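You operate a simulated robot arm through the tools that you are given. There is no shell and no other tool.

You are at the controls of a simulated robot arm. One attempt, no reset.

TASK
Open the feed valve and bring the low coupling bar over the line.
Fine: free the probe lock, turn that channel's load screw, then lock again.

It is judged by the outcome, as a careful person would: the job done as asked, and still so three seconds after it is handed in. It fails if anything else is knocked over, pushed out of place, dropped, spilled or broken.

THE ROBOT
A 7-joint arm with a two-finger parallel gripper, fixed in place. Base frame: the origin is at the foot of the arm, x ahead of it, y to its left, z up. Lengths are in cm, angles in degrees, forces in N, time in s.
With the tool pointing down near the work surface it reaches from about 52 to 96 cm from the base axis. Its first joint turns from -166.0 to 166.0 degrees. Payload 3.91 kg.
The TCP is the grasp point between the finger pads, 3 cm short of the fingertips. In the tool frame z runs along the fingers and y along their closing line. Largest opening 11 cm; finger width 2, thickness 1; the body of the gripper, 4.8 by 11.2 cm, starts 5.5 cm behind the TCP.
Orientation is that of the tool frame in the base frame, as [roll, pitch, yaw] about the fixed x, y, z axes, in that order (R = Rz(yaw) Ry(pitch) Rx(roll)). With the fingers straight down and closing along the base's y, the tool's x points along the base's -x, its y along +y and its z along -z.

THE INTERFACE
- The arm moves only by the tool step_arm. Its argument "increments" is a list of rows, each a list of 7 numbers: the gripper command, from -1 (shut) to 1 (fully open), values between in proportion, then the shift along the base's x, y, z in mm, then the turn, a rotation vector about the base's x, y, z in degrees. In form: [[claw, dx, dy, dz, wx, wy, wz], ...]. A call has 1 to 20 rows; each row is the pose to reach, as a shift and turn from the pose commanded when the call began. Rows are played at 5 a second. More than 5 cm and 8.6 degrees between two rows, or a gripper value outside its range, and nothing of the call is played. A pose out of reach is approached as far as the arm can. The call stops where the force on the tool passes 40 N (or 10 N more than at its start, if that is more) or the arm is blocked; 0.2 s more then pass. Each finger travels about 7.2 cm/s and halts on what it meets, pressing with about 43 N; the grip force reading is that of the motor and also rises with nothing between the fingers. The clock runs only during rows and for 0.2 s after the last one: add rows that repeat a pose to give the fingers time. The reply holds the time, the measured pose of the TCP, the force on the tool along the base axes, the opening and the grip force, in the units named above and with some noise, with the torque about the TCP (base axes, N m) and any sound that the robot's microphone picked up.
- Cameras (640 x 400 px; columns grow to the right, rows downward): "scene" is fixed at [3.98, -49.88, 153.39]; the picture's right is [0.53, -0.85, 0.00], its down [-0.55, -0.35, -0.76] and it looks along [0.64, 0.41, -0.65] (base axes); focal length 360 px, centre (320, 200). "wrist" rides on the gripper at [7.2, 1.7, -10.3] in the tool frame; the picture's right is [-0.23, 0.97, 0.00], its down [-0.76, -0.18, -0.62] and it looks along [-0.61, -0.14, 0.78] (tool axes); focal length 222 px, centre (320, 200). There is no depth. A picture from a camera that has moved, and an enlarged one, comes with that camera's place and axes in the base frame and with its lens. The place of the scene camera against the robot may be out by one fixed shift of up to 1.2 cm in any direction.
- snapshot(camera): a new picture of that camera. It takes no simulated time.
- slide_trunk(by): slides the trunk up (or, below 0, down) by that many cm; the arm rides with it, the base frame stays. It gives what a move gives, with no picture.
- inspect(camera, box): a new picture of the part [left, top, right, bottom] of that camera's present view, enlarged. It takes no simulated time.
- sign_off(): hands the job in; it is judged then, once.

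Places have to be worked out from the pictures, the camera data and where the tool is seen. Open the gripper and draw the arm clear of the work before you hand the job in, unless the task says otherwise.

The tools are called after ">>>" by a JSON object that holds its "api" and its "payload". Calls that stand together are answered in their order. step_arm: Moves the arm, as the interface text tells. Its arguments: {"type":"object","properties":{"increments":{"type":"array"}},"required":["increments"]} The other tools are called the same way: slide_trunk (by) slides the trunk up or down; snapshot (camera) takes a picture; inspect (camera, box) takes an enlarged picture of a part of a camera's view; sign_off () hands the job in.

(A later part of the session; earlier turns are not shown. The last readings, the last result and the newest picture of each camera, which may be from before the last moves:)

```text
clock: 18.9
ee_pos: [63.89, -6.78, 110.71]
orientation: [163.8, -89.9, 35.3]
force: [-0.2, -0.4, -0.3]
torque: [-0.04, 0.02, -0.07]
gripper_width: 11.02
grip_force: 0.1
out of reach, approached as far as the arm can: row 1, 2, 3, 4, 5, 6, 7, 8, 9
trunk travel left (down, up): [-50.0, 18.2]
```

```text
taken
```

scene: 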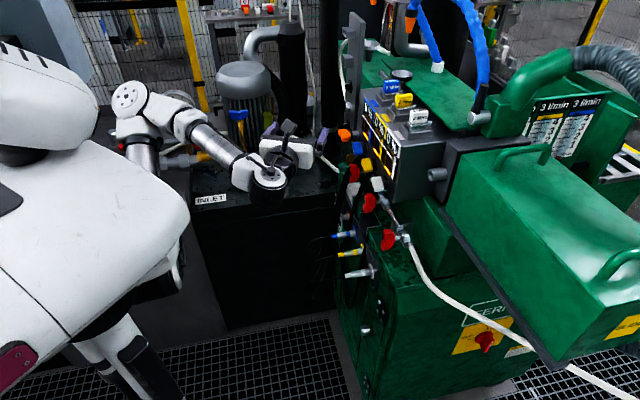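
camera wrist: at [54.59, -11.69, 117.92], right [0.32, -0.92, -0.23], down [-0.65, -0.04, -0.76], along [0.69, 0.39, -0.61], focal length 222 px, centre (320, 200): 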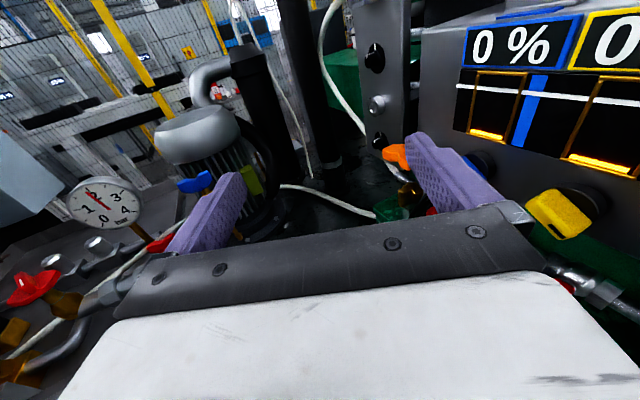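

I zoom into this new view of the pump side.

>>> {"api": "inspect", "payload": {"camera": "wrist", "box": [0, 140, 240, 400]}}

>>> {"api": "inspect", "payload": {"camera": "wrist", "box": [140, 60, 420, 235]}}

>>> {"api": "inspect", "payload": {"camera": "wrist", "box": [340, 40, 500, 240]}}

```text
1.54 times, centred on (120, 270) of wrist
camera zoom: at [54.59, -11.69, 117.92], right [0.32, -0.92, -0.23], down [-0.65, -0.04, -0.76], along [0.69, 0.39, -0.61], focal length 342 px, centre (628, 92)
```

zoom: 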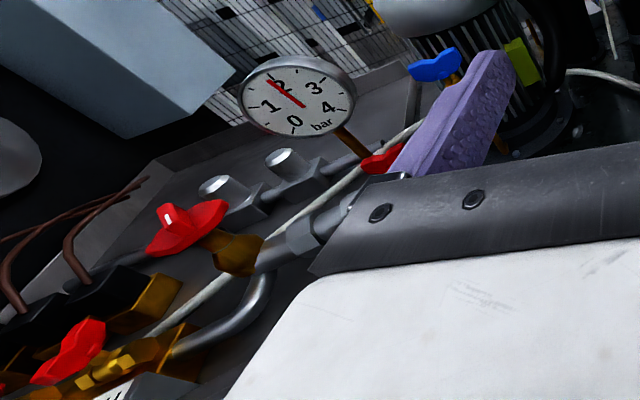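

```text
2.29 times, centred on (280, 148) of wrist
camera zoom: at [54.59, -11.69, 117.92], right [0.32, -0.92, -0.23], down [-0.65, -0.04, -0.76], along [0.69, 0.39, -0.61], focal length 508 px, centre (411, 320)
```

zoom: 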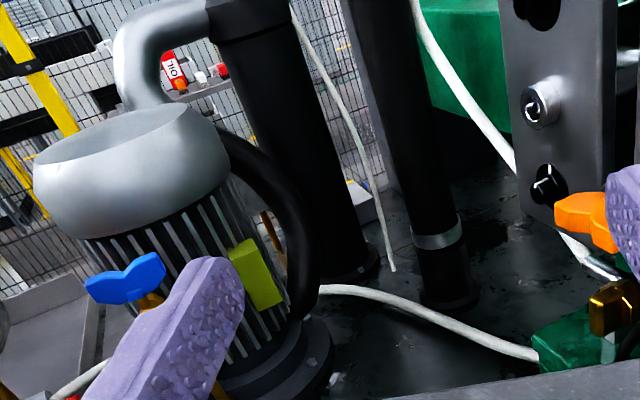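

```text
2.00 times, centred on (420, 140) of wrist
camera zoom: at [54.59, -11.69, 117.92], right [0.32, -0.92, -0.23], down [-0.65, -0.04, -0.76], along [0.69, 0.39, -0.61], focal length 444 px, centre (120, 320)
```

zoom: 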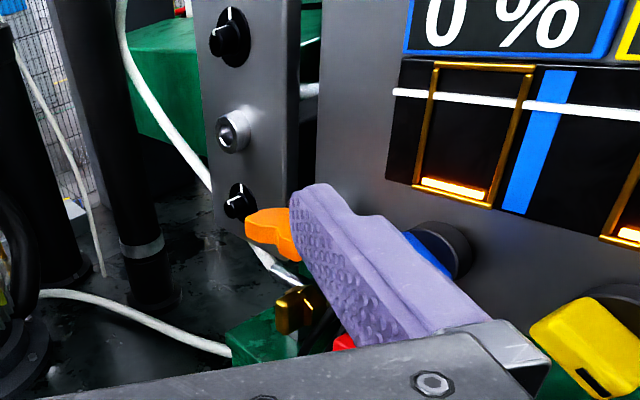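

There is no feed label on the pump side, only INLET. I yaw back toward the panel and raise the trunk, to read the sign that said "READY" behind the machine and to trace the white hose on the left end of the pipe.

>>> {"api": "step_arm", "payload": {"increments": [[1, 0, 0, 0, 0, 0, -8], [1, 0, 0, 0, 0, 0, -16], [1, 0, 0, 0, 0, 0, -24], [1, 0, 0, 0, 0, 0, -32], [1, 0, 0, 0, 0, 0, -40], [1, -10, 10, 0, 0, 0, -48], [1, -10, 10, 0, 0, 0, -56], [1, -20, 20, 0, 0, 0, -64], [1, -20, 20, 0, 0, 0, -64]]}}

>>> {"api": "slide_trunk", "payload": {"by": 18}}

>>> {"api": "snapshot", "payload": {"camera": "wrist"}}

```text
clock: 20.9
ee_pos: [61.84, -4.82, 110.71]
orientation: [40.1, -90.0, 94.9]
force: [0.3, 0.2, -0.3]
torque: [-0.03, 0.03, 0.0]
gripper_width: 11.01
grip_force: 0.1
out of reach, approached as far as the arm can: row 1, 2, 3, 4, 5, 6, 7
trunk travel left (down, up): [-50.0, 18.2]
```

```text
clock: 22.9
ee_pos: [61.78, -4.92, 128.66]
orientation: [90.5, -89.9, 44.6]
force: [0.2, -0.2, -0.7]
torque: [0.0, -0.03, 0.03]
gripper_width: 11.01
grip_force: 0.1
trunk travel left (down, up): [-68.0, 0.2]
```

```text
taken
camera wrist: at [53.28, 1.26, 135.91], right [-0.69, -0.69, -0.23], down [-0.31, 0.57, -0.76], along [0.65, -0.45, -0.61], focal length 222 px, centre (320, 200)
```

wrist: 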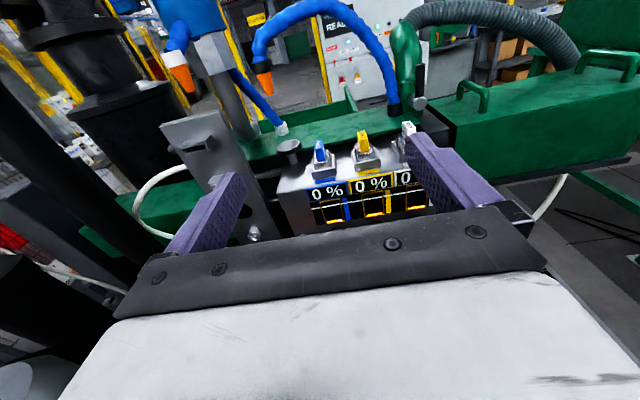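

>>> {"api": "inspect", "payload": {"camera": "wrist", "box": [310, 0, 470, 100]}}

>>> {"api": "inspect", "payload": {"camera": "wrist", "box": [80, 80, 300, 250]}}

>>> {"api": "inspect", "payload": {"camera": "wrist", "box": [240, 120, 440, 240]}}

```text
4.00 times, centred on (390, 50) of wrist
camera zoom: at [53.28, 1.26, 135.91], right [-0.69, -0.69, -0.23], down [-0.31, 0.57, -0.76], along [0.65, -0.45, -0.61], focal length 888 px, centre (40, 800)
```

zoom: 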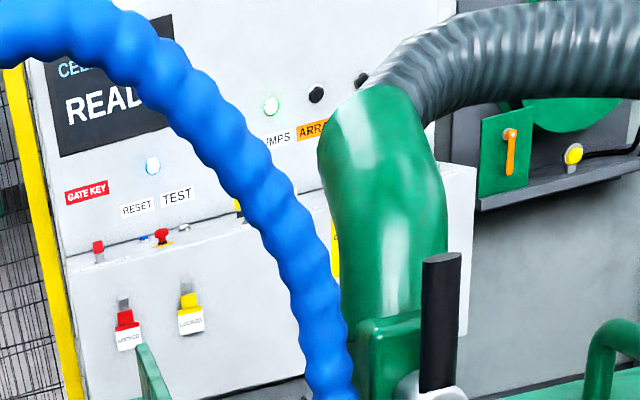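

```text
2.35 times, centred on (190, 165) of wrist
camera zoom: at [53.28, 1.26, 135.91], right [-0.69, -0.69, -0.23], down [-0.31, 0.57, -0.76], along [0.65, -0.45, -0.61], focal length 523 px, centre (626, 282)
```

zoom: 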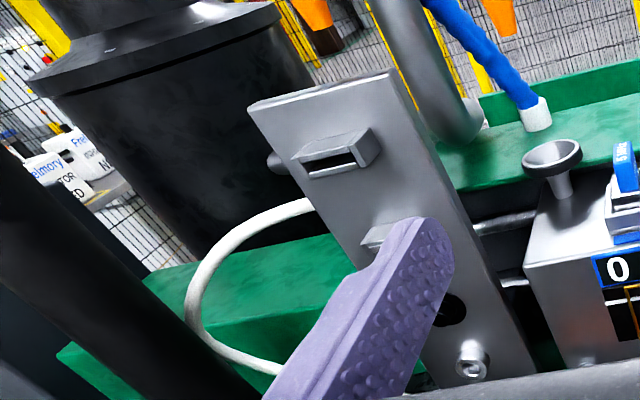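

```text
3.20 times, centred on (340, 180) of wrist
camera zoom: at [53.28, 1.26, 135.91], right [-0.69, -0.69, -0.23], down [-0.31, 0.57, -0.76], along [0.65, -0.45, -0.61], focal length 711 px, centre (256, 264)
```

zoom: 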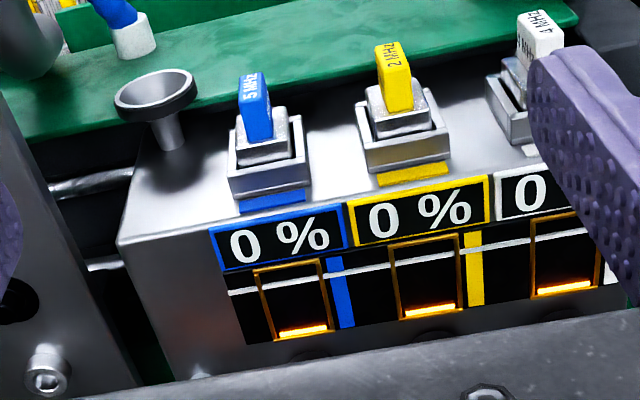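

Zooming re-renders sharply, so I can look very closely from here. The left hose loops to a dark tank behind the tower; I zoom hard with the scene camera on each valve, the brass part and the OFF label.

>>> {"api": "inspect", "payload": {"camera": "scene", "box": [335, 150, 383, 180]}}

>>> {"api": "inspect", "payload": {"camera": "scene", "box": [356, 190, 404, 220]}}

>>> {"api": "inspect", "payload": {"camera": "scene", "box": [376, 222, 424, 252]}}

>>> {"api": "inspect", "payload": {"camera": "scene", "box": [325, 205, 373, 235]}}

>>> {"api": "inspect", "payload": {"camera": "scene", "box": [335, 120, 367, 140]}}

```text
13.33 times, centred on (359, 165) of scene
camera zoom: at [3.98, -49.88, 153.39], right [0.53, -0.85, 0.0], down [-0.55, -0.35, -0.76], along [0.64, 0.41, -0.65], focal length 4796 px, centre (-200, 667)
```

zoom: 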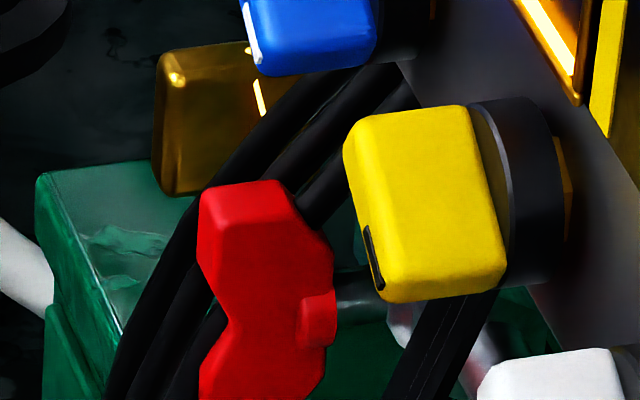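

```text
13.33 times, centred on (380, 205) of scene
camera zoom: at [3.98, -49.88, 153.39], right [0.53, -0.85, 0.0], down [-0.55, -0.35, -0.76], along [0.64, 0.41, -0.65], focal length 4796 px, centre (-480, 133)
```

zoom: 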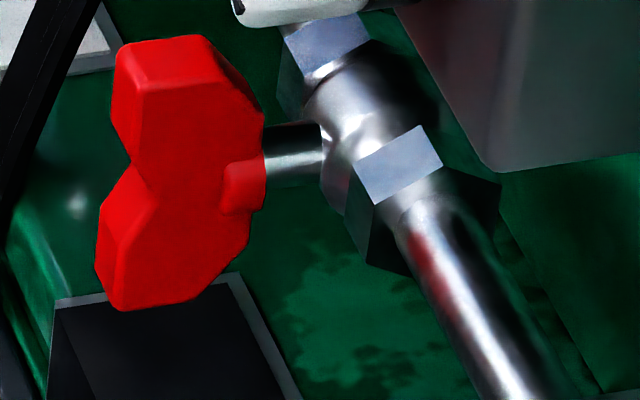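

```text
13.33 times, centred on (400, 237) of scene
camera zoom: at [3.98, -49.88, 153.39], right [0.53, -0.85, 0.0], down [-0.55, -0.35, -0.76], along [0.64, 0.41, -0.65], focal length 4796 px, centre (-747, -293)
```

zoom: 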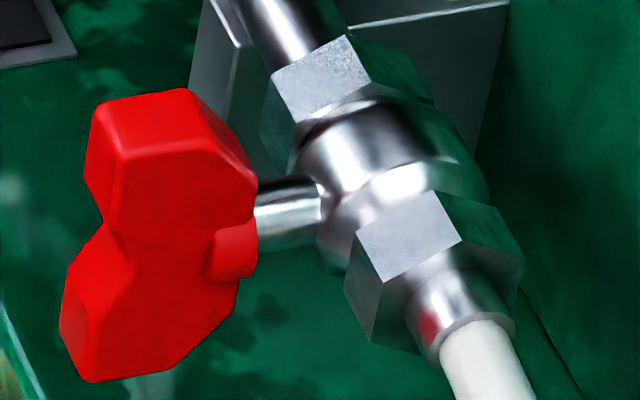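

```text
13.33 times, centred on (349, 220) of scene
camera zoom: at [3.98, -49.88, 153.39], right [0.53, -0.85, 0.0], down [-0.55, -0.35, -0.76], along [0.64, 0.41, -0.65], focal length 4796 px, centre (-67, -67)
```

zoom: 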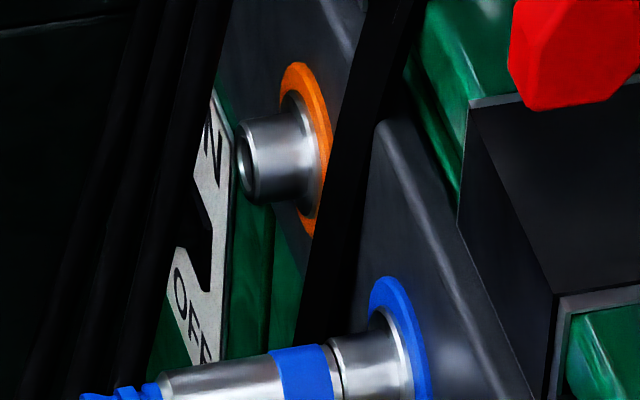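

```text
16.00 times, centred on (351, 130) of scene
camera zoom: at [3.98, -49.88, 153.39], right [0.53, -0.85, 0.0], down [-0.55, -0.35, -0.76], along [0.64, 0.41, -0.65], focal length 5755 px, centre (-176, 1320)
```

zoom: 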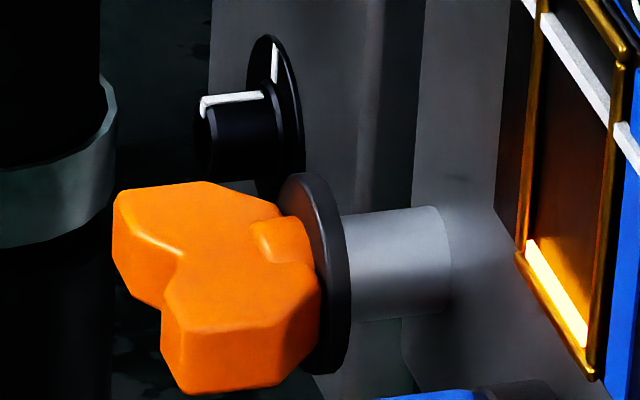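

An ON/OFF label with an arrow sits low on the cabinet front, near a dark cylinder behind the plugs. I look closer at that part.

>>> {"api": "inspect", "payload": {"camera": "scene", "box": [316, 225, 372, 260]}}

>>> {"api": "inspect", "payload": {"camera": "scene", "box": [310, 190, 390, 340]}}

>>> {"api": "inspect", "payload": {"camera": "scene", "box": [330, 250, 410, 300]}}

>>> {"api": "inspect", "payload": {"camera": "scene", "box": [330, 300, 410, 350]}}

```text
11.43 times, centred on (344, 242) of scene
camera zoom: at [3.98, -49.88, 153.39], right [0.53, -0.85, 0.0], down [-0.55, -0.35, -0.76], along [0.64, 0.41, -0.65], focal length 4111 px, centre (46, -286)
```

zoom: 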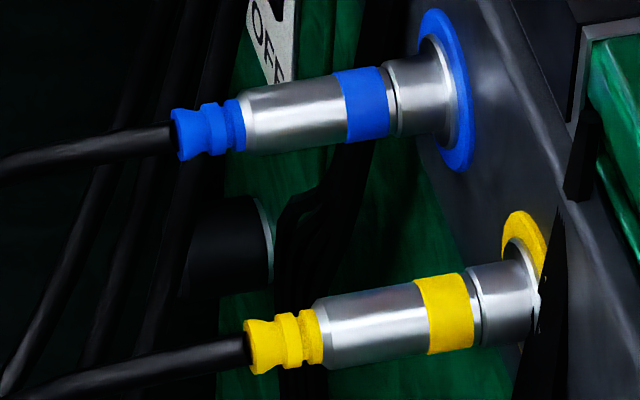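

```text
2.67 times, centred on (350, 265) of scene
camera zoom: at [3.98, -49.88, 153.39], right [0.53, -0.85, 0.0], down [-0.55, -0.35, -0.76], along [0.64, 0.41, -0.65], focal length 959 px, centre (240, 27)
```

zoom: 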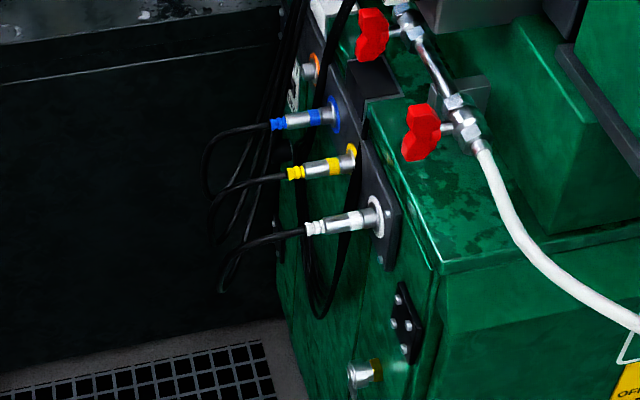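

```text
8.00 times, centred on (370, 275) of scene
camera zoom: at [3.98, -49.88, 153.39], right [0.53, -0.85, 0.0], down [-0.55, -0.35, -0.76], along [0.64, 0.41, -0.65], focal length 2878 px, centre (-80, -400)
```

zoom: 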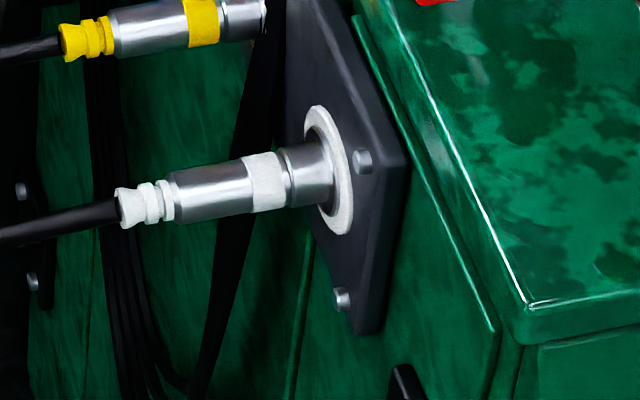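

```text
8.00 times, centred on (370, 325) of scene
camera zoom: at [3.98, -49.88, 153.39], right [0.53, -0.85, 0.0], down [-0.55, -0.35, -0.76], along [0.64, 0.41, -0.65], focal length 2878 px, centre (-80, -800)
```

zoom: 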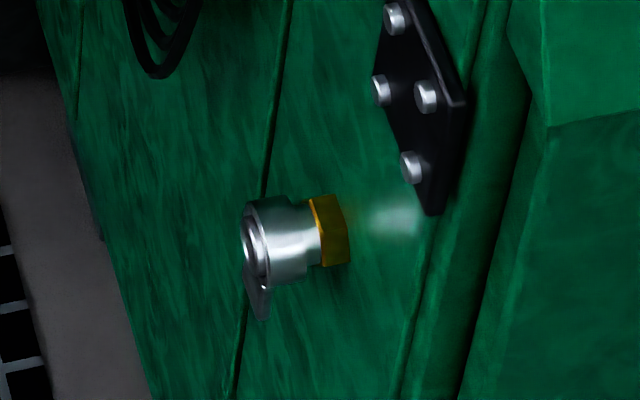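

The ON/OFF label belongs to the cabinet's own isolator, so the feed valve must be on the pipe. I trace the right-hand hose to learn which end is the supply: I move right at this safe height and yaw the camera that way.

>>> {"api": "step_arm", "payload": {"increments": [[1, -5, -40, 0, 0, 0, -5], [1, -10, -80, 0, 0, 0, -10], [1, -15, -120, 0, 0, 0, -15], [1, -20, -160, 0, 0, 0, -20], [1, -20, -200, 0, 0, 0, -27], [1, -20, -240, 0, 0, 0, -34], [1, -20, -270, 0, 0, 0, -40], [1, -20, -300, 0, 0, 0, -46], [1, -20, -300, 0, 0, 0, -46]]}}

>>> {"api": "snapshot", "payload": {"camera": "wrist"}}

>>> {"api": "snapshot", "payload": {"camera": "scene"}}

```text
clock: 24.9
ee_pos: [59.82, -34.96, 128.74]
orientation: [174.7, -90.0, -85.8]
force: [0.0, 0.4, 0.2]
torque: [-0.01, -0.03, 0.0]
gripper_width: 11.0
grip_force: 0.0
trunk travel left (down, up): [-68.0, 0.2]
```

```text
taken
camera wrist: at [58.33, -24.44, 135.92], right [-0.97, 0.02, -0.23], down [0.19, 0.62, -0.76], along [0.13, -0.78, -0.61], focal length 222 px, centre (320, 200)
```

wrist: 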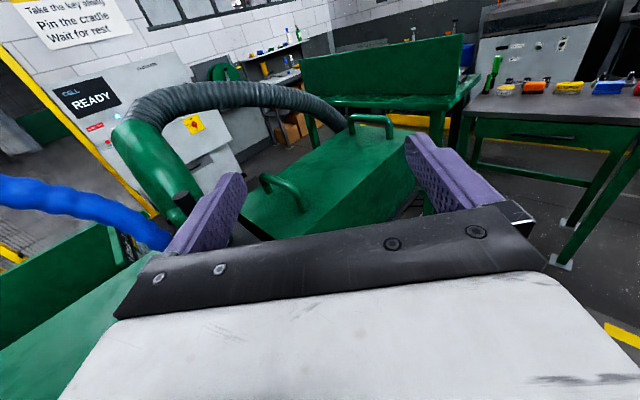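

```text
taken
```

scene: 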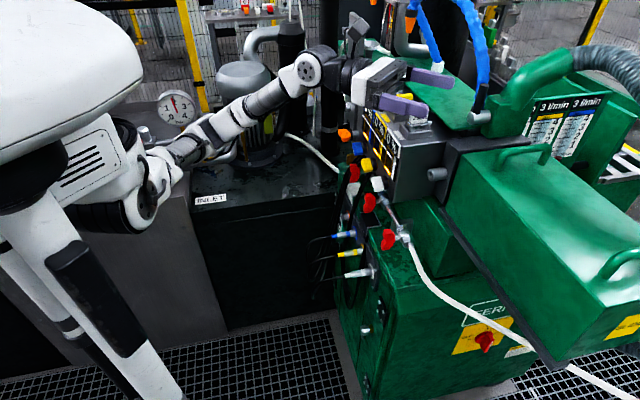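

There is a poster on the wall with written instructions. I zoom in on it and look around for other notices.

>>> {"api": "inspect", "payload": {"camera": "wrist", "box": [0, 0, 160, 100]}}

>>> {"api": "inspect", "payload": {"camera": "wrist", "box": [440, 0, 640, 125]}}

>>> {"api": "inspect", "payload": {"camera": "wrist", "box": [40, 50, 240, 175]}}

```text
4.00 times, centred on (80, 50) of wrist
camera zoom: at [58.33, -24.44, 135.92], right [-0.97, 0.02, -0.23], down [0.19, 0.62, -0.76], along [0.13, -0.78, -0.61], focal length 888 px, centre (1280, 800)
```

zoom: 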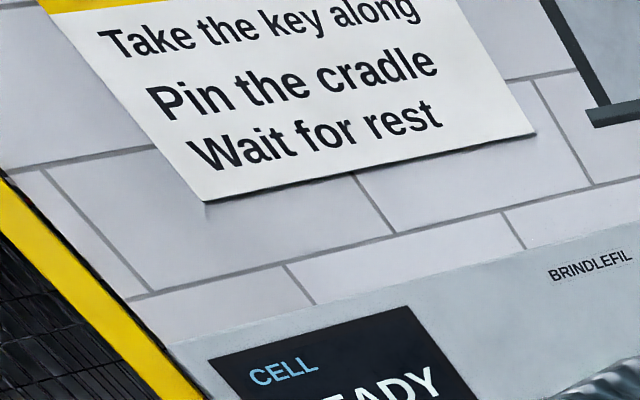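

```text
3.20 times, centred on (540, 62) of wrist
camera zoom: at [58.33, -24.44, 135.92], right [-0.97, 0.02, -0.23], down [0.19, 0.62, -0.76], along [0.13, -0.78, -0.61], focal length 711 px, centre (-384, 640)
```

zoom: 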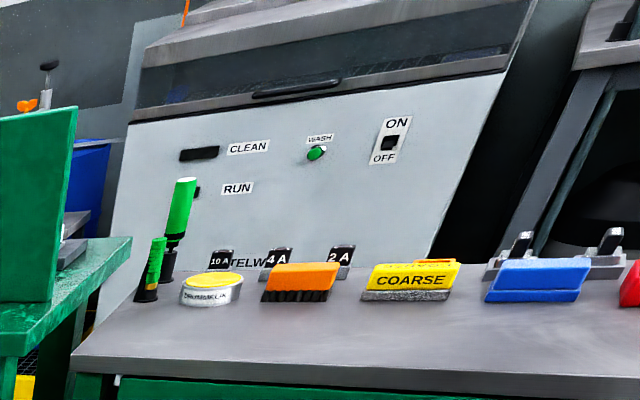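

```text
3.20 times, centred on (140, 112) of wrist
camera zoom: at [58.33, -24.44, 135.92], right [-0.97, 0.02, -0.23], down [0.19, 0.62, -0.76], along [0.13, -0.78, -0.61], focal length 711 px, centre (896, 480)
```

zoom: 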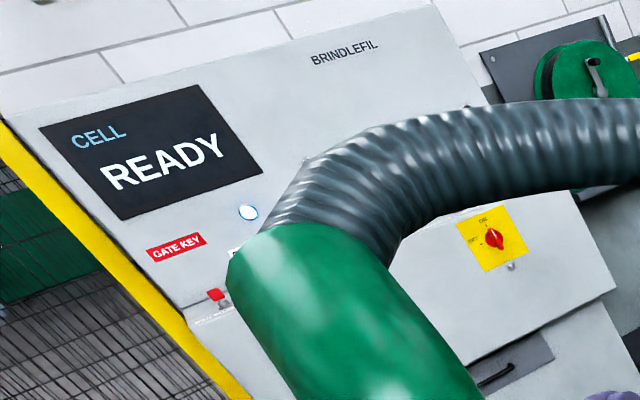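

This is a big workshop; the poster belongs to the cell in general. I return to facing the panel and go low again to examine the pipe and valves closely at high zoom.

>>> {"api": "step_arm", "payload": {"increments": [[1, 0, 40, 0, 0, 0, 6], [1, 0, 80, 0, 0, 0, 12], [1, 0, 120, 0, 0, 0, 18], [1, 0, 160, 0, 0, 0, 25], [1, 5, 190, 0, 0, 0, 32], [1, 5, 210, 0, 0, 0, 39], [1, 5, 220, 0, 0, 0, 46], [1, 5, 220, 0, 0, 0, 46]]}}

>>> {"api": "slide_trunk", "payload": {"by": -30}}

>>> {"api": "snapshot", "payload": {"camera": "wrist"}}

```text
clock: 26.7
ee_pos: [62.27, -12.67, 129.91]
orientation: [-47.8, -90.0, -177.2]
force: [0.3, -0.1, -0.9]
torque: [-0.03, 0.0, 0.01]
gripper_width: 11.0
grip_force: 0.1
out of reach, approached as far as the arm can: row 6, 7, 8
trunk travel left (down, up): [-68.0, 0.2]
```

```text
clock: 29.7
ee_pos: [62.22, -12.68, 99.96]
orientation: [142.2, -89.9, -7.1]
force: [0.5, 0.1, 0.1]
torque: [-0.01, 0.01, 0.01]
gripper_width: 10.99
grip_force: 0.2
trunk travel left (down, up): [-38.0, 30.2]
```

```text
taken
camera wrist: at [53.76, -6.53, 107.1], right [-0.69, -0.69, -0.23], down [-0.31, 0.57, -0.76], along [0.65, -0.45, -0.61], focal length 222 px, centre (320, 200)
```

wrist: 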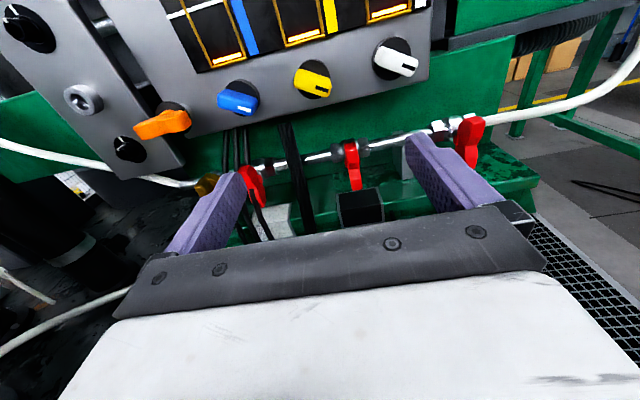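

>>> {"api": "inspect", "payload": {"camera": "wrist", "box": [180, 130, 292, 200]}}

>>> {"api": "inspect", "payload": {"camera": "wrist", "box": [300, 130, 412, 200]}}

>>> {"api": "inspect", "payload": {"camera": "wrist", "box": [410, 100, 522, 170]}}

>>> {"api": "inspect", "payload": {"camera": "wrist", "box": [40, 150, 120, 200]}}

>>> {"api": "inspect", "payload": {"camera": "wrist", "box": [120, 80, 280, 180]}}

>>> {"api": "inspect", "payload": {"camera": "wrist", "box": [280, 30, 440, 130]}}

```text
5.71 times, centred on (236, 165) of wrist
camera zoom: at [53.76, -6.53, 107.1], right [-0.69, -0.69, -0.23], down [-0.31, 0.57, -0.76], along [0.65, -0.45, -0.61], focal length 1269 px, centre (800, 400)
```

zoom: 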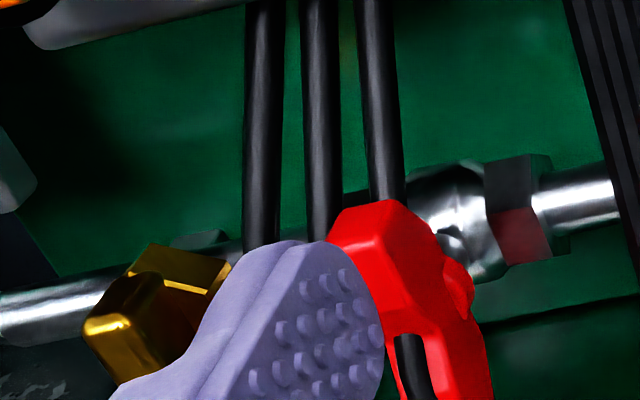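

```text
5.71 times, centred on (356, 165) of wrist
camera zoom: at [53.76, -6.53, 107.1], right [-0.69, -0.69, -0.23], down [-0.31, 0.57, -0.76], along [0.65, -0.45, -0.61], focal length 1269 px, centre (114, 400)
```

zoom: 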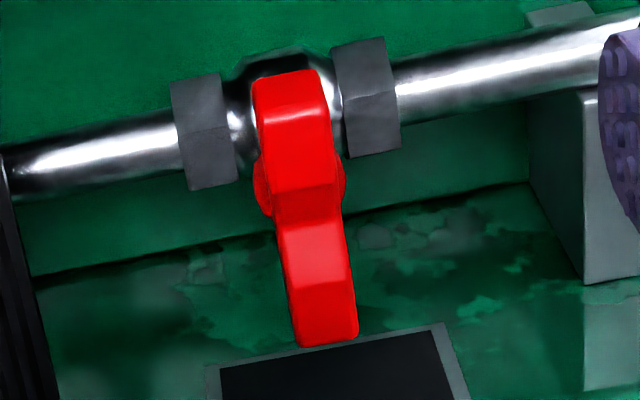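

```text
5.71 times, centred on (466, 135) of wrist
camera zoom: at [53.76, -6.53, 107.1], right [-0.69, -0.69, -0.23], down [-0.31, 0.57, -0.76], along [0.65, -0.45, -0.61], focal length 1269 px, centre (-514, 571)
```

zoom: 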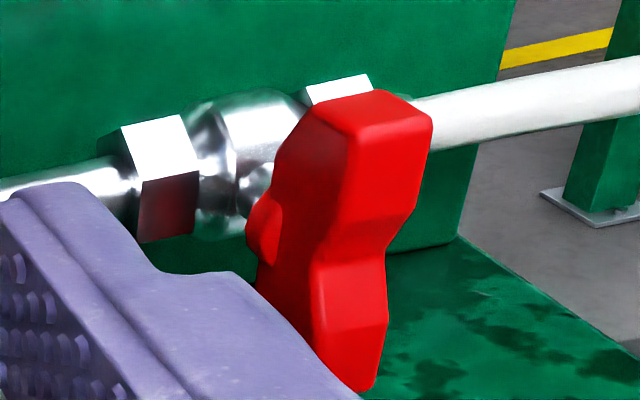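

```text
8.00 times, centred on (80, 175) of wrist
camera zoom: at [53.76, -6.53, 107.1], right [-0.69, -0.69, -0.23], down [-0.31, 0.57, -0.76], along [0.65, -0.45, -0.61], focal length 1777 px, centre (2240, 400)
```

zoom: 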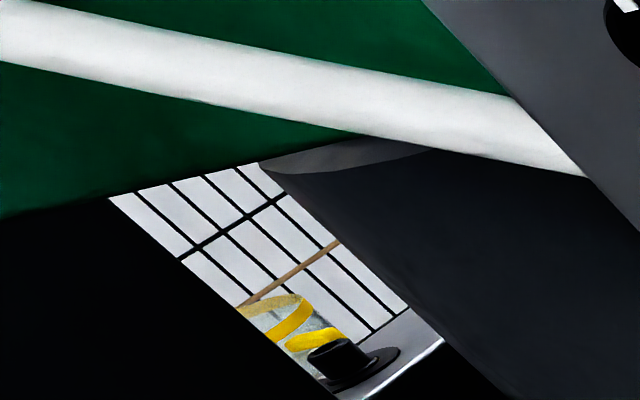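

```text
4.00 times, centred on (200, 130) of wrist
camera zoom: at [53.76, -6.53, 107.1], right [-0.69, -0.69, -0.23], down [-0.31, 0.57, -0.76], along [0.65, -0.45, -0.61], focal length 888 px, centre (800, 480)
```

zoom: 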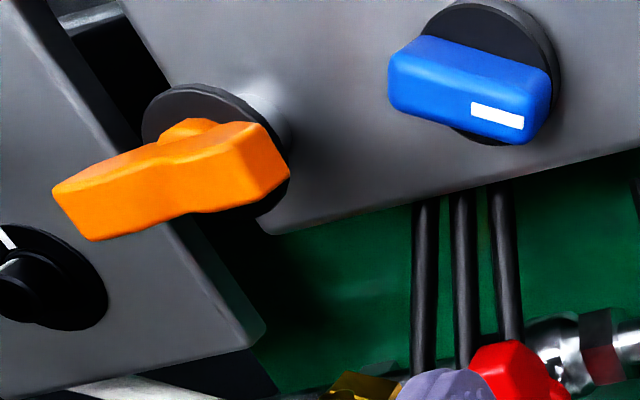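

```text
4.00 times, centred on (360, 80) of wrist
camera zoom: at [53.76, -6.53, 107.1], right [-0.69, -0.69, -0.23], down [-0.31, 0.57, -0.76], along [0.65, -0.45, -0.61], focal length 888 px, centre (160, 680)
```

zoom: 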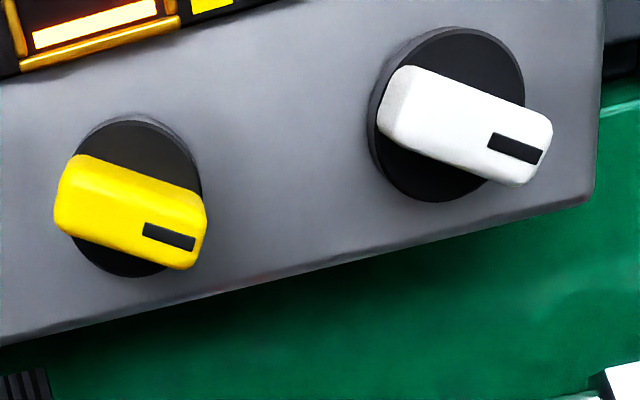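

No labels distinguish the valves, so I will test by effect, and put back anything that turns out wrong. The middle valve's wing is at about u=-32.5, z≈93.3, f≈64–67 (f = depth into the face), about 6 cm tall and 1.4 cm thick. First I check in free space that the hand can roll 90° counter-clockwise as seen from the front.

>>> {"api": "step_arm", "payload": {"increments": [[1, 0, 0, 0, -5.6, 5.6, 0], [1, 0, 0, 0, -11.2, 11.2, 0], [1, 0, 0, 0, -16.8, 16.8, 0], [1, 0, 0, 0, -22.4, 22.4, 0], [1, 0, 0, 0, -28, 28, 0], [1, 0, 0, 0, -33.6, 33.6, 0], [1, 0, 0, 0, -39.2, 39.2, 0], [1, 0, 0, 0, -44.8, 44.8, 0], [1, 0, 0, 0, -50.4, 50.4, 0], [1, 0, 0, 0, -56, 56, 0], [1, 0, 0, 0, -61.6, 61.6, 0], [1, 0, 0, 0, -63.64, 63.64, 0], [1, 0, 0, 0, -63.64, 63.64, 0]]}}

>>> {"api": "snapshot", "payload": {"camera": "wrist"}}

```text
clock: 32.5
ee_pos: [62.28, -12.83, 99.96]
orientation: [89.9, 0.1, 45.1]
force: [0.5, 0.1, 0.2]
torque: [0.01, 0.0, -0.03]
gripper_width: 11.01
grip_force: 0.1
trunk travel left (down, up): [-38.0, 30.2]
```

```text
taken
camera wrist: at [60.11, -0.21, 101.52], right [-0.16, -0.16, 0.97], down [-0.98, -0.1, -0.18], along [0.12, -0.98, -0.14], focal length 222 px, centre (320, 200)
```

wrist: 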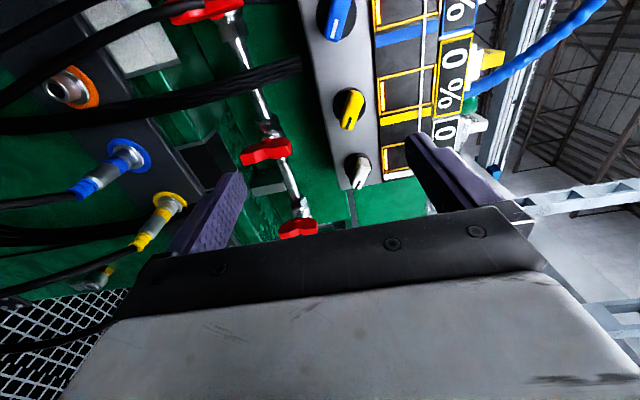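

The roll works. This view from the left shows the plugs and cables well, so I zoom on it to check clearances and valve details.

>>> {"api": "inspect", "payload": {"camera": "wrist", "box": [140, 0, 380, 240]}}

>>> {"api": "inspect", "payload": {"camera": "wrist", "box": [0, 0, 300, 240]}}

```text
1.67 times, centred on (260, 120) of wrist
camera zoom: at [60.11, -0.21, 101.52], right [-0.16, -0.16, 0.97], down [-0.98, -0.1, -0.18], along [0.12, -0.98, -0.14], focal length 370 px, centre (420, 333)
```

zoom: 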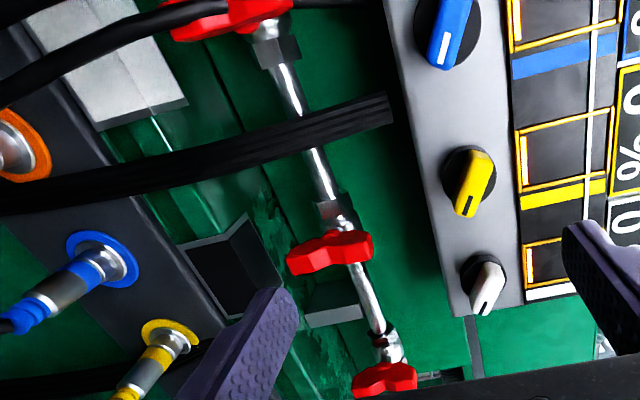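

```text
1.67 times, centred on (150, 120) of wrist
camera zoom: at [60.11, -0.21, 101.52], right [-0.16, -0.16, 0.97], down [-0.98, -0.1, -0.18], along [0.12, -0.98, -0.14], focal length 370 px, centre (603, 333)
```

zoom: 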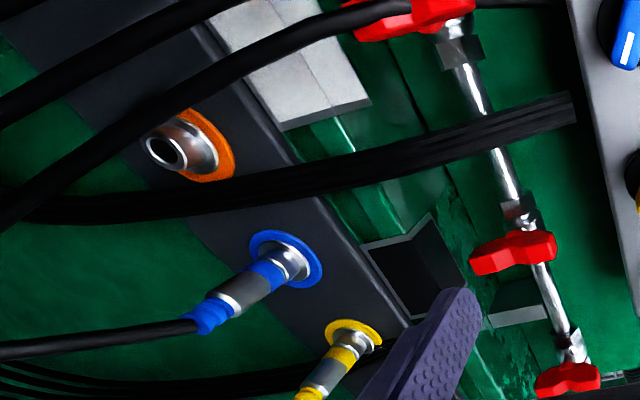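

The hand has plenty of roll. I roll back upright and move to a pose in front of the middle valve (TCP about 10 cm short of the pipe), with fingers half open.

>>> {"api": "step_arm", "payload": {"increments": [[1, 0, 0, 0, 5.6, -5.6, 0], [1, 0, 0, 0, 11.2, -11.2, 0], [1, 0, 0, 0, 16.8, -16.8, 0], [1, 0, 0, 0, 22.4, -22.4, 0], [1, 0, 0, 0, 28, -28, 0], [1, 0, 0, 0, 33.6, -33.6, 0], [1, 0, 0, 0, 39.2, -39.2, 0], [1, 0, 0, 0, 44.8, -44.8, 0], [1, 0, 0, 0, 50.4, -50.4, 0], [0.4, 0, -10, -15, 56, -56, 0], [0, 0, -20, -30, 61.6, -61.6, 0], [-0.1, 0, -30, -45, 63.64, -63.64, 0], [-0.1, 3, -39, -65, 63.64, -63.64, 0], [-0.1, 3, -39, -65, 63.64, -63.64, 0]]}}

>>> {"api": "snapshot", "payload": {"camera": "wrist"}}

>>> {"api": "snapshot", "payload": {"camera": "scene"}}

```text
clock: 35.5
ee_pos: [64.76, -16.74, 93.92]
orientation: [5.6, -90.0, 129.1]
force: [-1.3, -0.5, -0.1]
torque: [0.0, 0.0, 0.02]
gripper_width: 4.96
grip_force: 0.1
out of reach, approached as far as the arm can: row 10, 11, 12, 13, 14
trunk travel left (down, up): [-38.0, 30.2]
```

```text
taken
camera wrist: at [56.16, -10.67, 101.22], right [-0.69, -0.69, -0.23], down [-0.31, 0.57, -0.76], along [0.65, -0.45, -0.61], focal length 222 px, centre (320, 200)
```

wrist: 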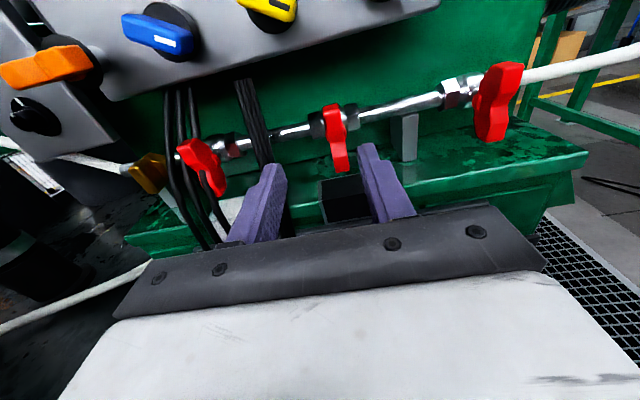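

```text
taken
```

scene: 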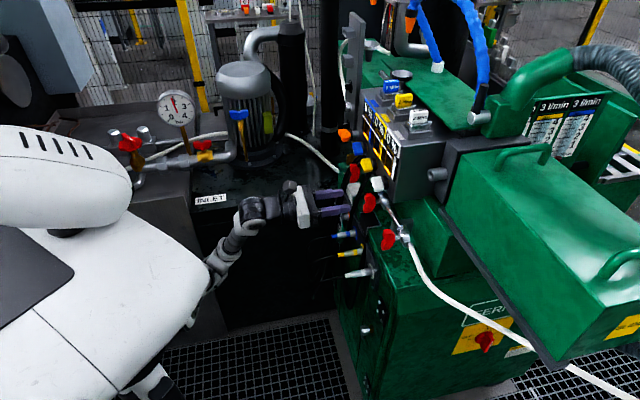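

The middle wing sits at about u=-32.7, z=93.5 from this view too. I advance part of the way, aligned with it, and look again before going in.

>>> {"api": "step_arm", "payload": {"increments": [[-0.1, 4, -13, -2, 0, 0, 0], [-0.1, 8, -26, -4, 0, 0, 0], [-0.1, 8, -26, -4, 0, 0, 0]]}}

>>> {"api": "snapshot", "payload": {"camera": "wrist"}}

>>> {"api": "inspect", "payload": {"camera": "wrist", "box": [240, 90, 432, 210]}}

>>> {"api": "inspect", "payload": {"camera": "scene", "box": [296, 170, 424, 250]}}

```text
clock: 36.3
ee_pos: [65.45, -19.53, 93.65]
orientation: [-50.2, -90.0, -175.0]
force: [0.0, 0.2, -0.1]
torque: [0.01, -0.03, 0.02]
gripper_width: 4.95
grip_force: 0.1
trunk travel left (down, up): [-38.0, 30.2]
```

```text
taken
camera wrist: at [56.96, -13.26, 100.81], right [-0.69, -0.69, -0.23], down [-0.31, 0.57, -0.76], along [0.65, -0.45, -0.61], focal length 222 px, centre (320, 200)
```

wrist: 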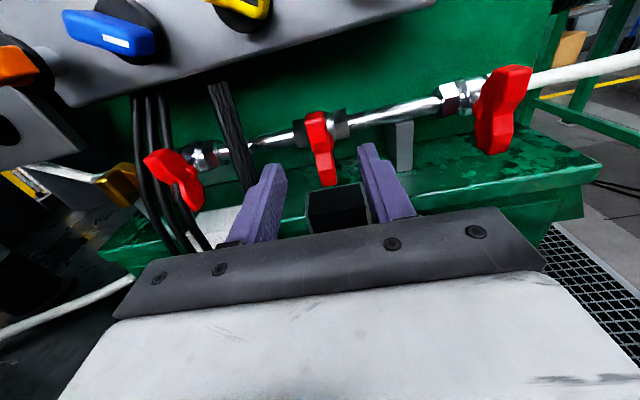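

```text
3.33 times, centred on (336, 150) of wrist
camera zoom: at [56.96, -13.26, 100.81], right [-0.69, -0.69, -0.23], down [-0.31, 0.57, -0.76], along [0.65, -0.45, -0.61], focal length 740 px, centre (267, 367)
```

zoom: 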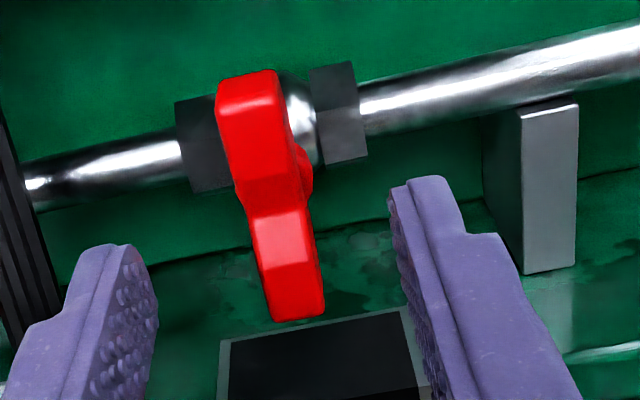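

```text
5.00 times, centred on (360, 210) of scene
camera zoom: at [3.98, -49.88, 153.39], right [0.53, -0.85, 0.0], down [-0.55, -0.35, -0.76], along [0.64, 0.41, -0.65], focal length 1798 px, centre (120, 150)
```

zoom: 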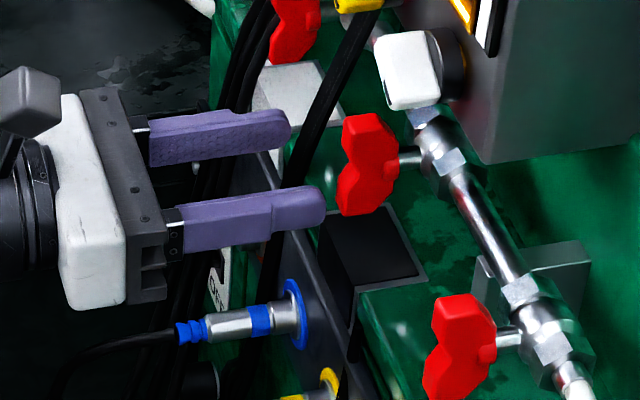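

The wing is centred between the fingers in both views. I move forward 3.2 cm so the pads straddle it, then stop and check force.

>>> {"api": "step_arm", "payload": {"increments": [[-0.1, 8, -8, -1, 0, 0, 0], [-0.1, 15, -15, -2, 0, 0, 0], [-0.1, 22, -22, -2, 0, 0, 0], [-0.1, 22, -22, -2, 0, 0, 0]]}}

>>> {"api": "inspect", "payload": {"camera": "wrist", "box": [240, 90, 432, 210]}}

>>> {"api": "inspect", "payload": {"camera": "scene", "box": [296, 170, 424, 250]}}

```text
clock: 37.3
ee_pos: [67.86, -21.58, 93.45]
orientation: [129.7, -89.8, 5.2]
force: [-1.1, 0.6, 0.2]
torque: [-0.02, 0.01, 0.0]
gripper_width: 4.96
grip_force: 0.1
trunk travel left (down, up): [-38.0, 30.2]
```

```text
3.33 times, centred on (336, 150) of wrist
camera zoom: at [59.16, -15.45, 100.64], right [-0.69, -0.69, -0.23], down [-0.31, 0.57, -0.76], along [0.65, -0.45, -0.61], focal length 740 px, centre (267, 367)
```

zoom: 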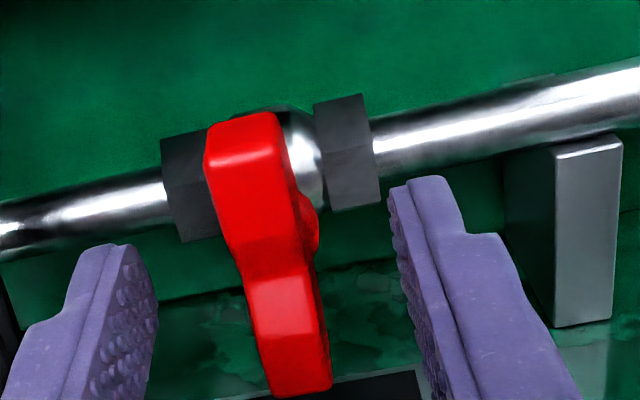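

```text
5.00 times, centred on (360, 210) of scene
camera zoom: at [3.98, -49.88, 153.39], right [0.53, -0.85, 0.0], down [-0.55, -0.35, -0.76], along [0.64, 0.41, -0.65], focal length 1798 px, centre (120, 150)
```

zoom: 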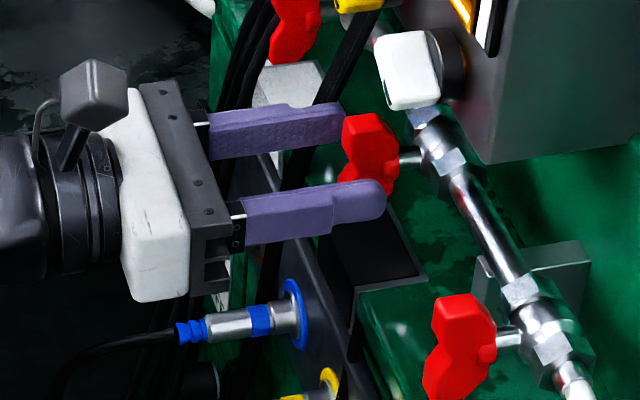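

The pads overlap only the front third of the wing. I go 1 cm deeper, then close on it.

>>> {"api": "step_arm", "payload": {"increments": [[-0.1, 4, -4, -1, 0, 0, 0], [-0.1, 7, -7, -2, 0, 0, 0], [-0.1, 7, -7, -2, 0, 0, 0], [-0.4, 7, -7, -2, 0, 0, 0], [-0.7, 7, -7, -2, 0, 0, 0], [-0.9, 7, -7, -2, 0, 0, 0], [-0.9, 7, -7, -2, 0, 0, 0], [-0.9, 7, -7, -2, 0, 0, 0]]}}

>>> {"api": "inspect", "payload": {"camera": "wrist", "box": [240, 90, 432, 210]}}

>>> {"api": "inspect", "payload": {"camera": "scene", "box": [296, 170, 424, 250]}}

```text
clock: 39.1
ee_pos: [68.4, -22.22, 93.18]
orientation: [-11.3, -90.0, 146.2]
force: [-2.2, -4.5, -0.4]
torque: [-0.12, -0.07, -0.12]
gripper_width: 1.82
grip_force: 44.4
trunk travel left (down, up): [-38.0, 30.2]
```

```text
3.33 times, centred on (336, 150) of wrist
camera zoom: at [59.79, -16.17, 100.44], right [-0.69, -0.69, -0.23], down [-0.31, 0.57, -0.76], along [0.65, -0.45, -0.61], focal length 740 px, centre (267, 367)
```

zoom: 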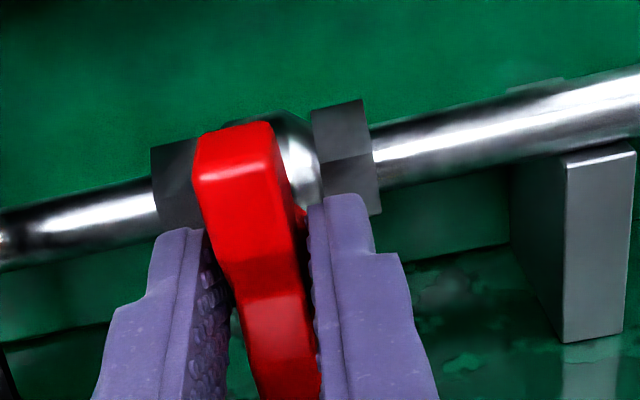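

```text
5.00 times, centred on (360, 210) of scene
camera zoom: at [3.98, -49.88, 153.39], right [0.53, -0.85, 0.0], down [-0.55, -0.35, -0.76], along [0.64, 0.41, -0.65], focal length 1798 px, centre (120, 150)
```

zoom: 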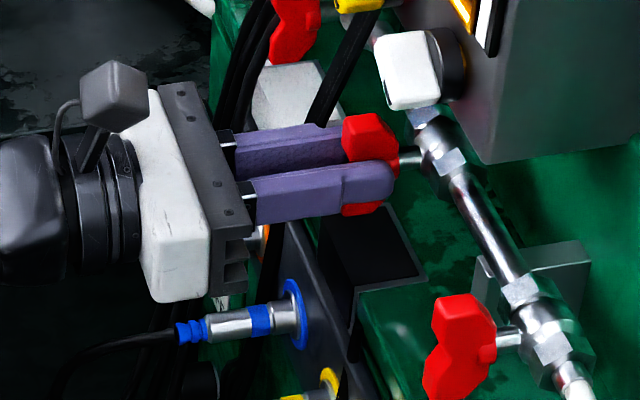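

I have the wing gripped (1.8 cm). I turn a first 16° counter-clockwise (seen from the front) about the hub and watch the forces.

>>> {"api": "step_arm", "payload": {"increments": [[-1, 0, 0, 0, -2.8, 2.8, 0], [-1, 0, 0, 0, -5.6, 5.6, 0], [-1, -0.5, -0.5, 0, -8.5, 8.5, 0], [-1, -1, -1, 0, -11.3, 11.3, 0], [-1, -1, -1, 0, -11.3, 11.3, 0]]}}

>>> {"api": "inspect", "payload": {"camera": "scene", "box": [330, 170, 426, 230]}}

>>> {"api": "inspect", "payload": {"camera": "scene", "box": [350, 80, 446, 180]}}

```text
clock: 40.3
ee_pos: [68.45, -22.32, 93.22]
orientation: [89.9, -73.9, 45.1]
force: [20.8, -9.6, 12.7]
torque: [0.05, 0.09, 0.09]
gripper_width: 1.81
grip_force: 44.7
trunk travel left (down, up): [-38.0, 30.2]
```

```text
6.67 times, centred on (378, 200) of scene
camera zoom: at [3.98, -49.88, 153.39], right [0.53, -0.85, 0.0], down [-0.55, -0.35, -0.76], along [0.64, 0.41, -0.65], focal length 2398 px, centre (-67, 200)
```

zoom: 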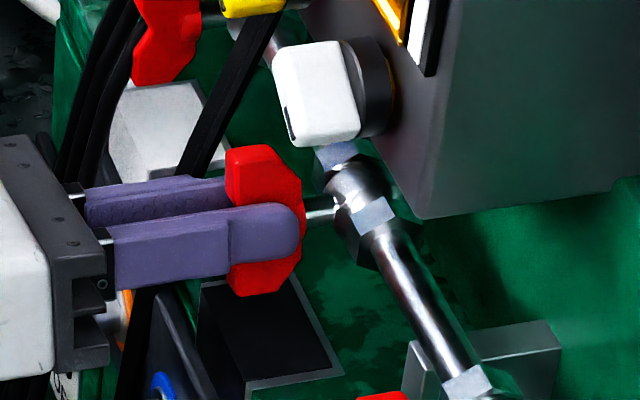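

```text
4.00 times, centred on (398, 130) of scene
camera zoom: at [3.98, -49.88, 153.39], right [0.53, -0.85, 0.0], down [-0.55, -0.35, -0.76], along [0.64, 0.41, -0.65], focal length 1439 px, centre (8, 480)
```

zoom: 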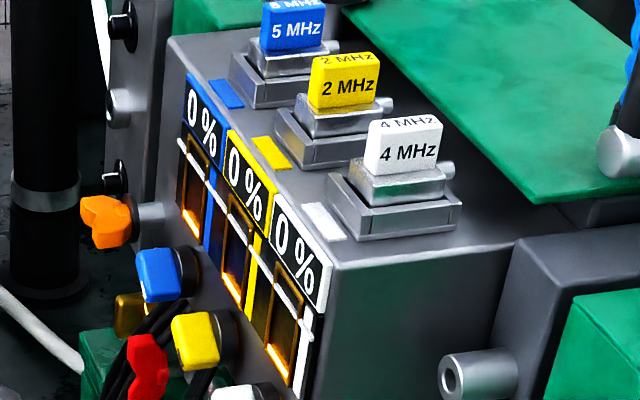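

The wing turns with the hand at very little torque; the side force (about 21 N inward, 13 N up) shows my hand is slightly off the hub. I trim the position by about a millimetre toward the force.

>>> {"api": "step_arm", "payload": {"increments": [[-1, 1.2, -0.2, 0.7, 0, 0, 0], [-1, 1.2, -0.2, 0.7, 0, 0, 0]]}}

```text
clock: 40.9
ee_pos: [68.43, -22.32, 93.26]
orientation: [90.4, -73.9, 44.7]
force: [-5.6, 11.8, -10.2]
torque: [-0.49, -0.48, 0.46]
gripper_width: 1.82
grip_force: 44.6
trunk travel left (down, up): [-38.0, 30.2]
```

Stiffness is about 30 N/mm, so I over-trimmed; I take back a third of a millimetre and continue turning another 16°.

>>> {"api": "step_arm", "payload": {"increments": [[-1, 0.1, 0.6, -0.3, 0, 0, 0], [-1, 0.1, 0.6, -0.3, -2.83, 2.83, 0], [-1, 0.1, 0.6, -0.3, -5.66, 5.66, 0], [-1, 0.1, 0.6, -0.3, -8.5, 8.5, 0], [-1, 0.1, 0.6, -0.3, -11.3, 11.3, 0], [-1, 0.1, 0.6, -0.3, -11.3, 11.3, 0]]}}

>>> {"api": "inspect", "payload": {"camera": "scene", "box": [346, 80, 442, 140]}}

>>> {"api": "inspect", "payload": {"camera": "scene", "box": [330, 170, 426, 230]}}

```text
clock: 42.3
ee_pos: [68.56, -22.33, 93.11]
orientation: [90.0, -57.9, 44.9]
force: [-10.3, 15.2, -11.9]
torque: [0.59, 0.52, -0.07]
gripper_width: 1.83
grip_force: 45.2
trunk travel left (down, up): [-38.0, 30.2]
```

```text
6.67 times, centred on (394, 110) of scene
camera zoom: at [3.98, -49.88, 153.39], right [0.53, -0.85, 0.0], down [-0.55, -0.35, -0.76], along [0.64, 0.41, -0.65], focal length 2398 px, centre (-173, 800)
```

zoom: 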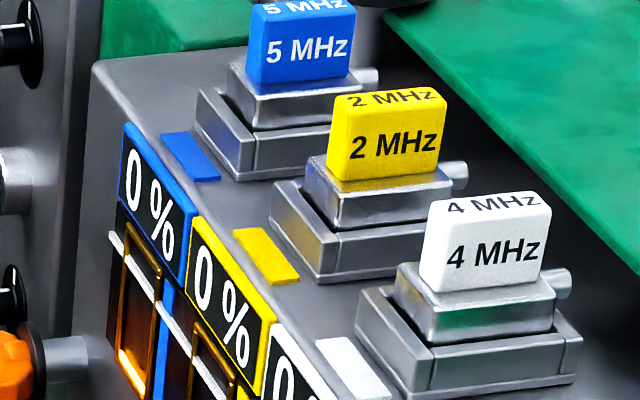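

```text
6.67 times, centred on (378, 200) of scene
camera zoom: at [3.98, -49.88, 153.39], right [0.53, -0.85, 0.0], down [-0.55, -0.35, -0.76], along [0.64, 0.41, -0.65], focal length 2398 px, centre (-67, 200)
```

zoom: 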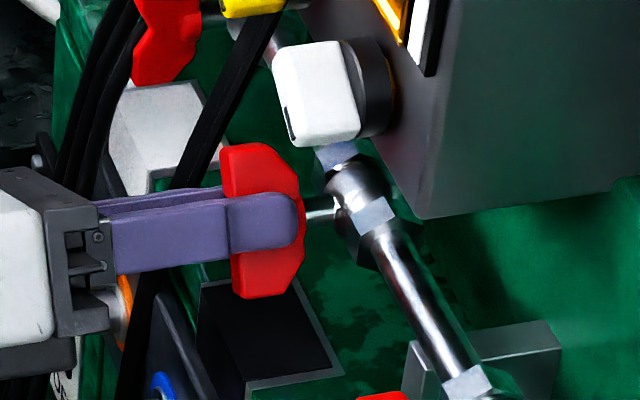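

>>> {"api": "snapshot", "payload": {"camera": "wrist"}}

>>> {"api": "inspect", "payload": {"camera": "scene", "box": [362, 190, 394, 215]}}

```text
taken
camera wrist: at [62.76, -13.2, 100.2], right [-0.67, -0.67, 0.33], down [-0.62, 0.26, -0.74], along [0.41, -0.7, -0.59], focal length 222 px, centre (320, 200)
```

wrist: 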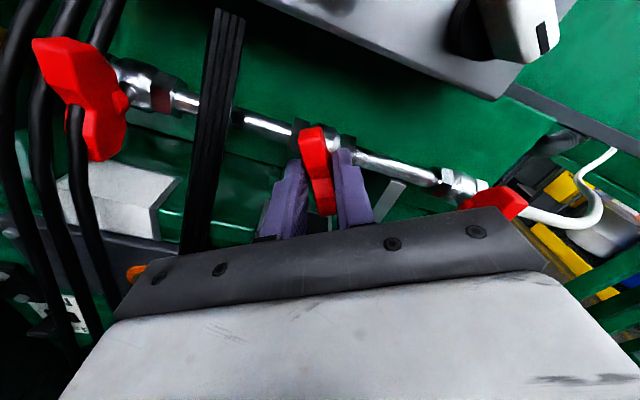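

```text
16.00 times, centred on (378, 202) of scene
camera zoom: at [3.98, -49.88, 153.39], right [0.53, -0.85, 0.0], down [-0.55, -0.35, -0.76], along [0.64, 0.41, -0.65], focal length 5755 px, centre (-608, 160)
```

zoom: 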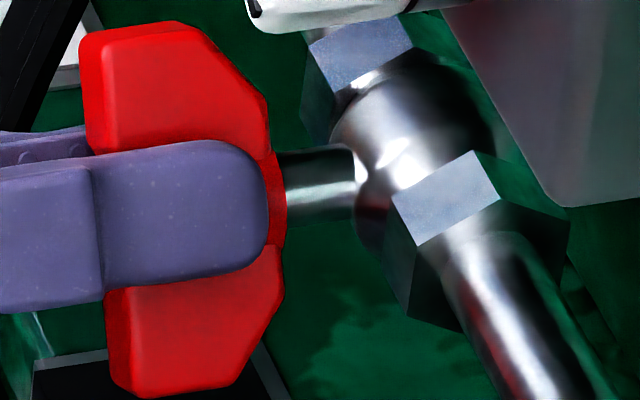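

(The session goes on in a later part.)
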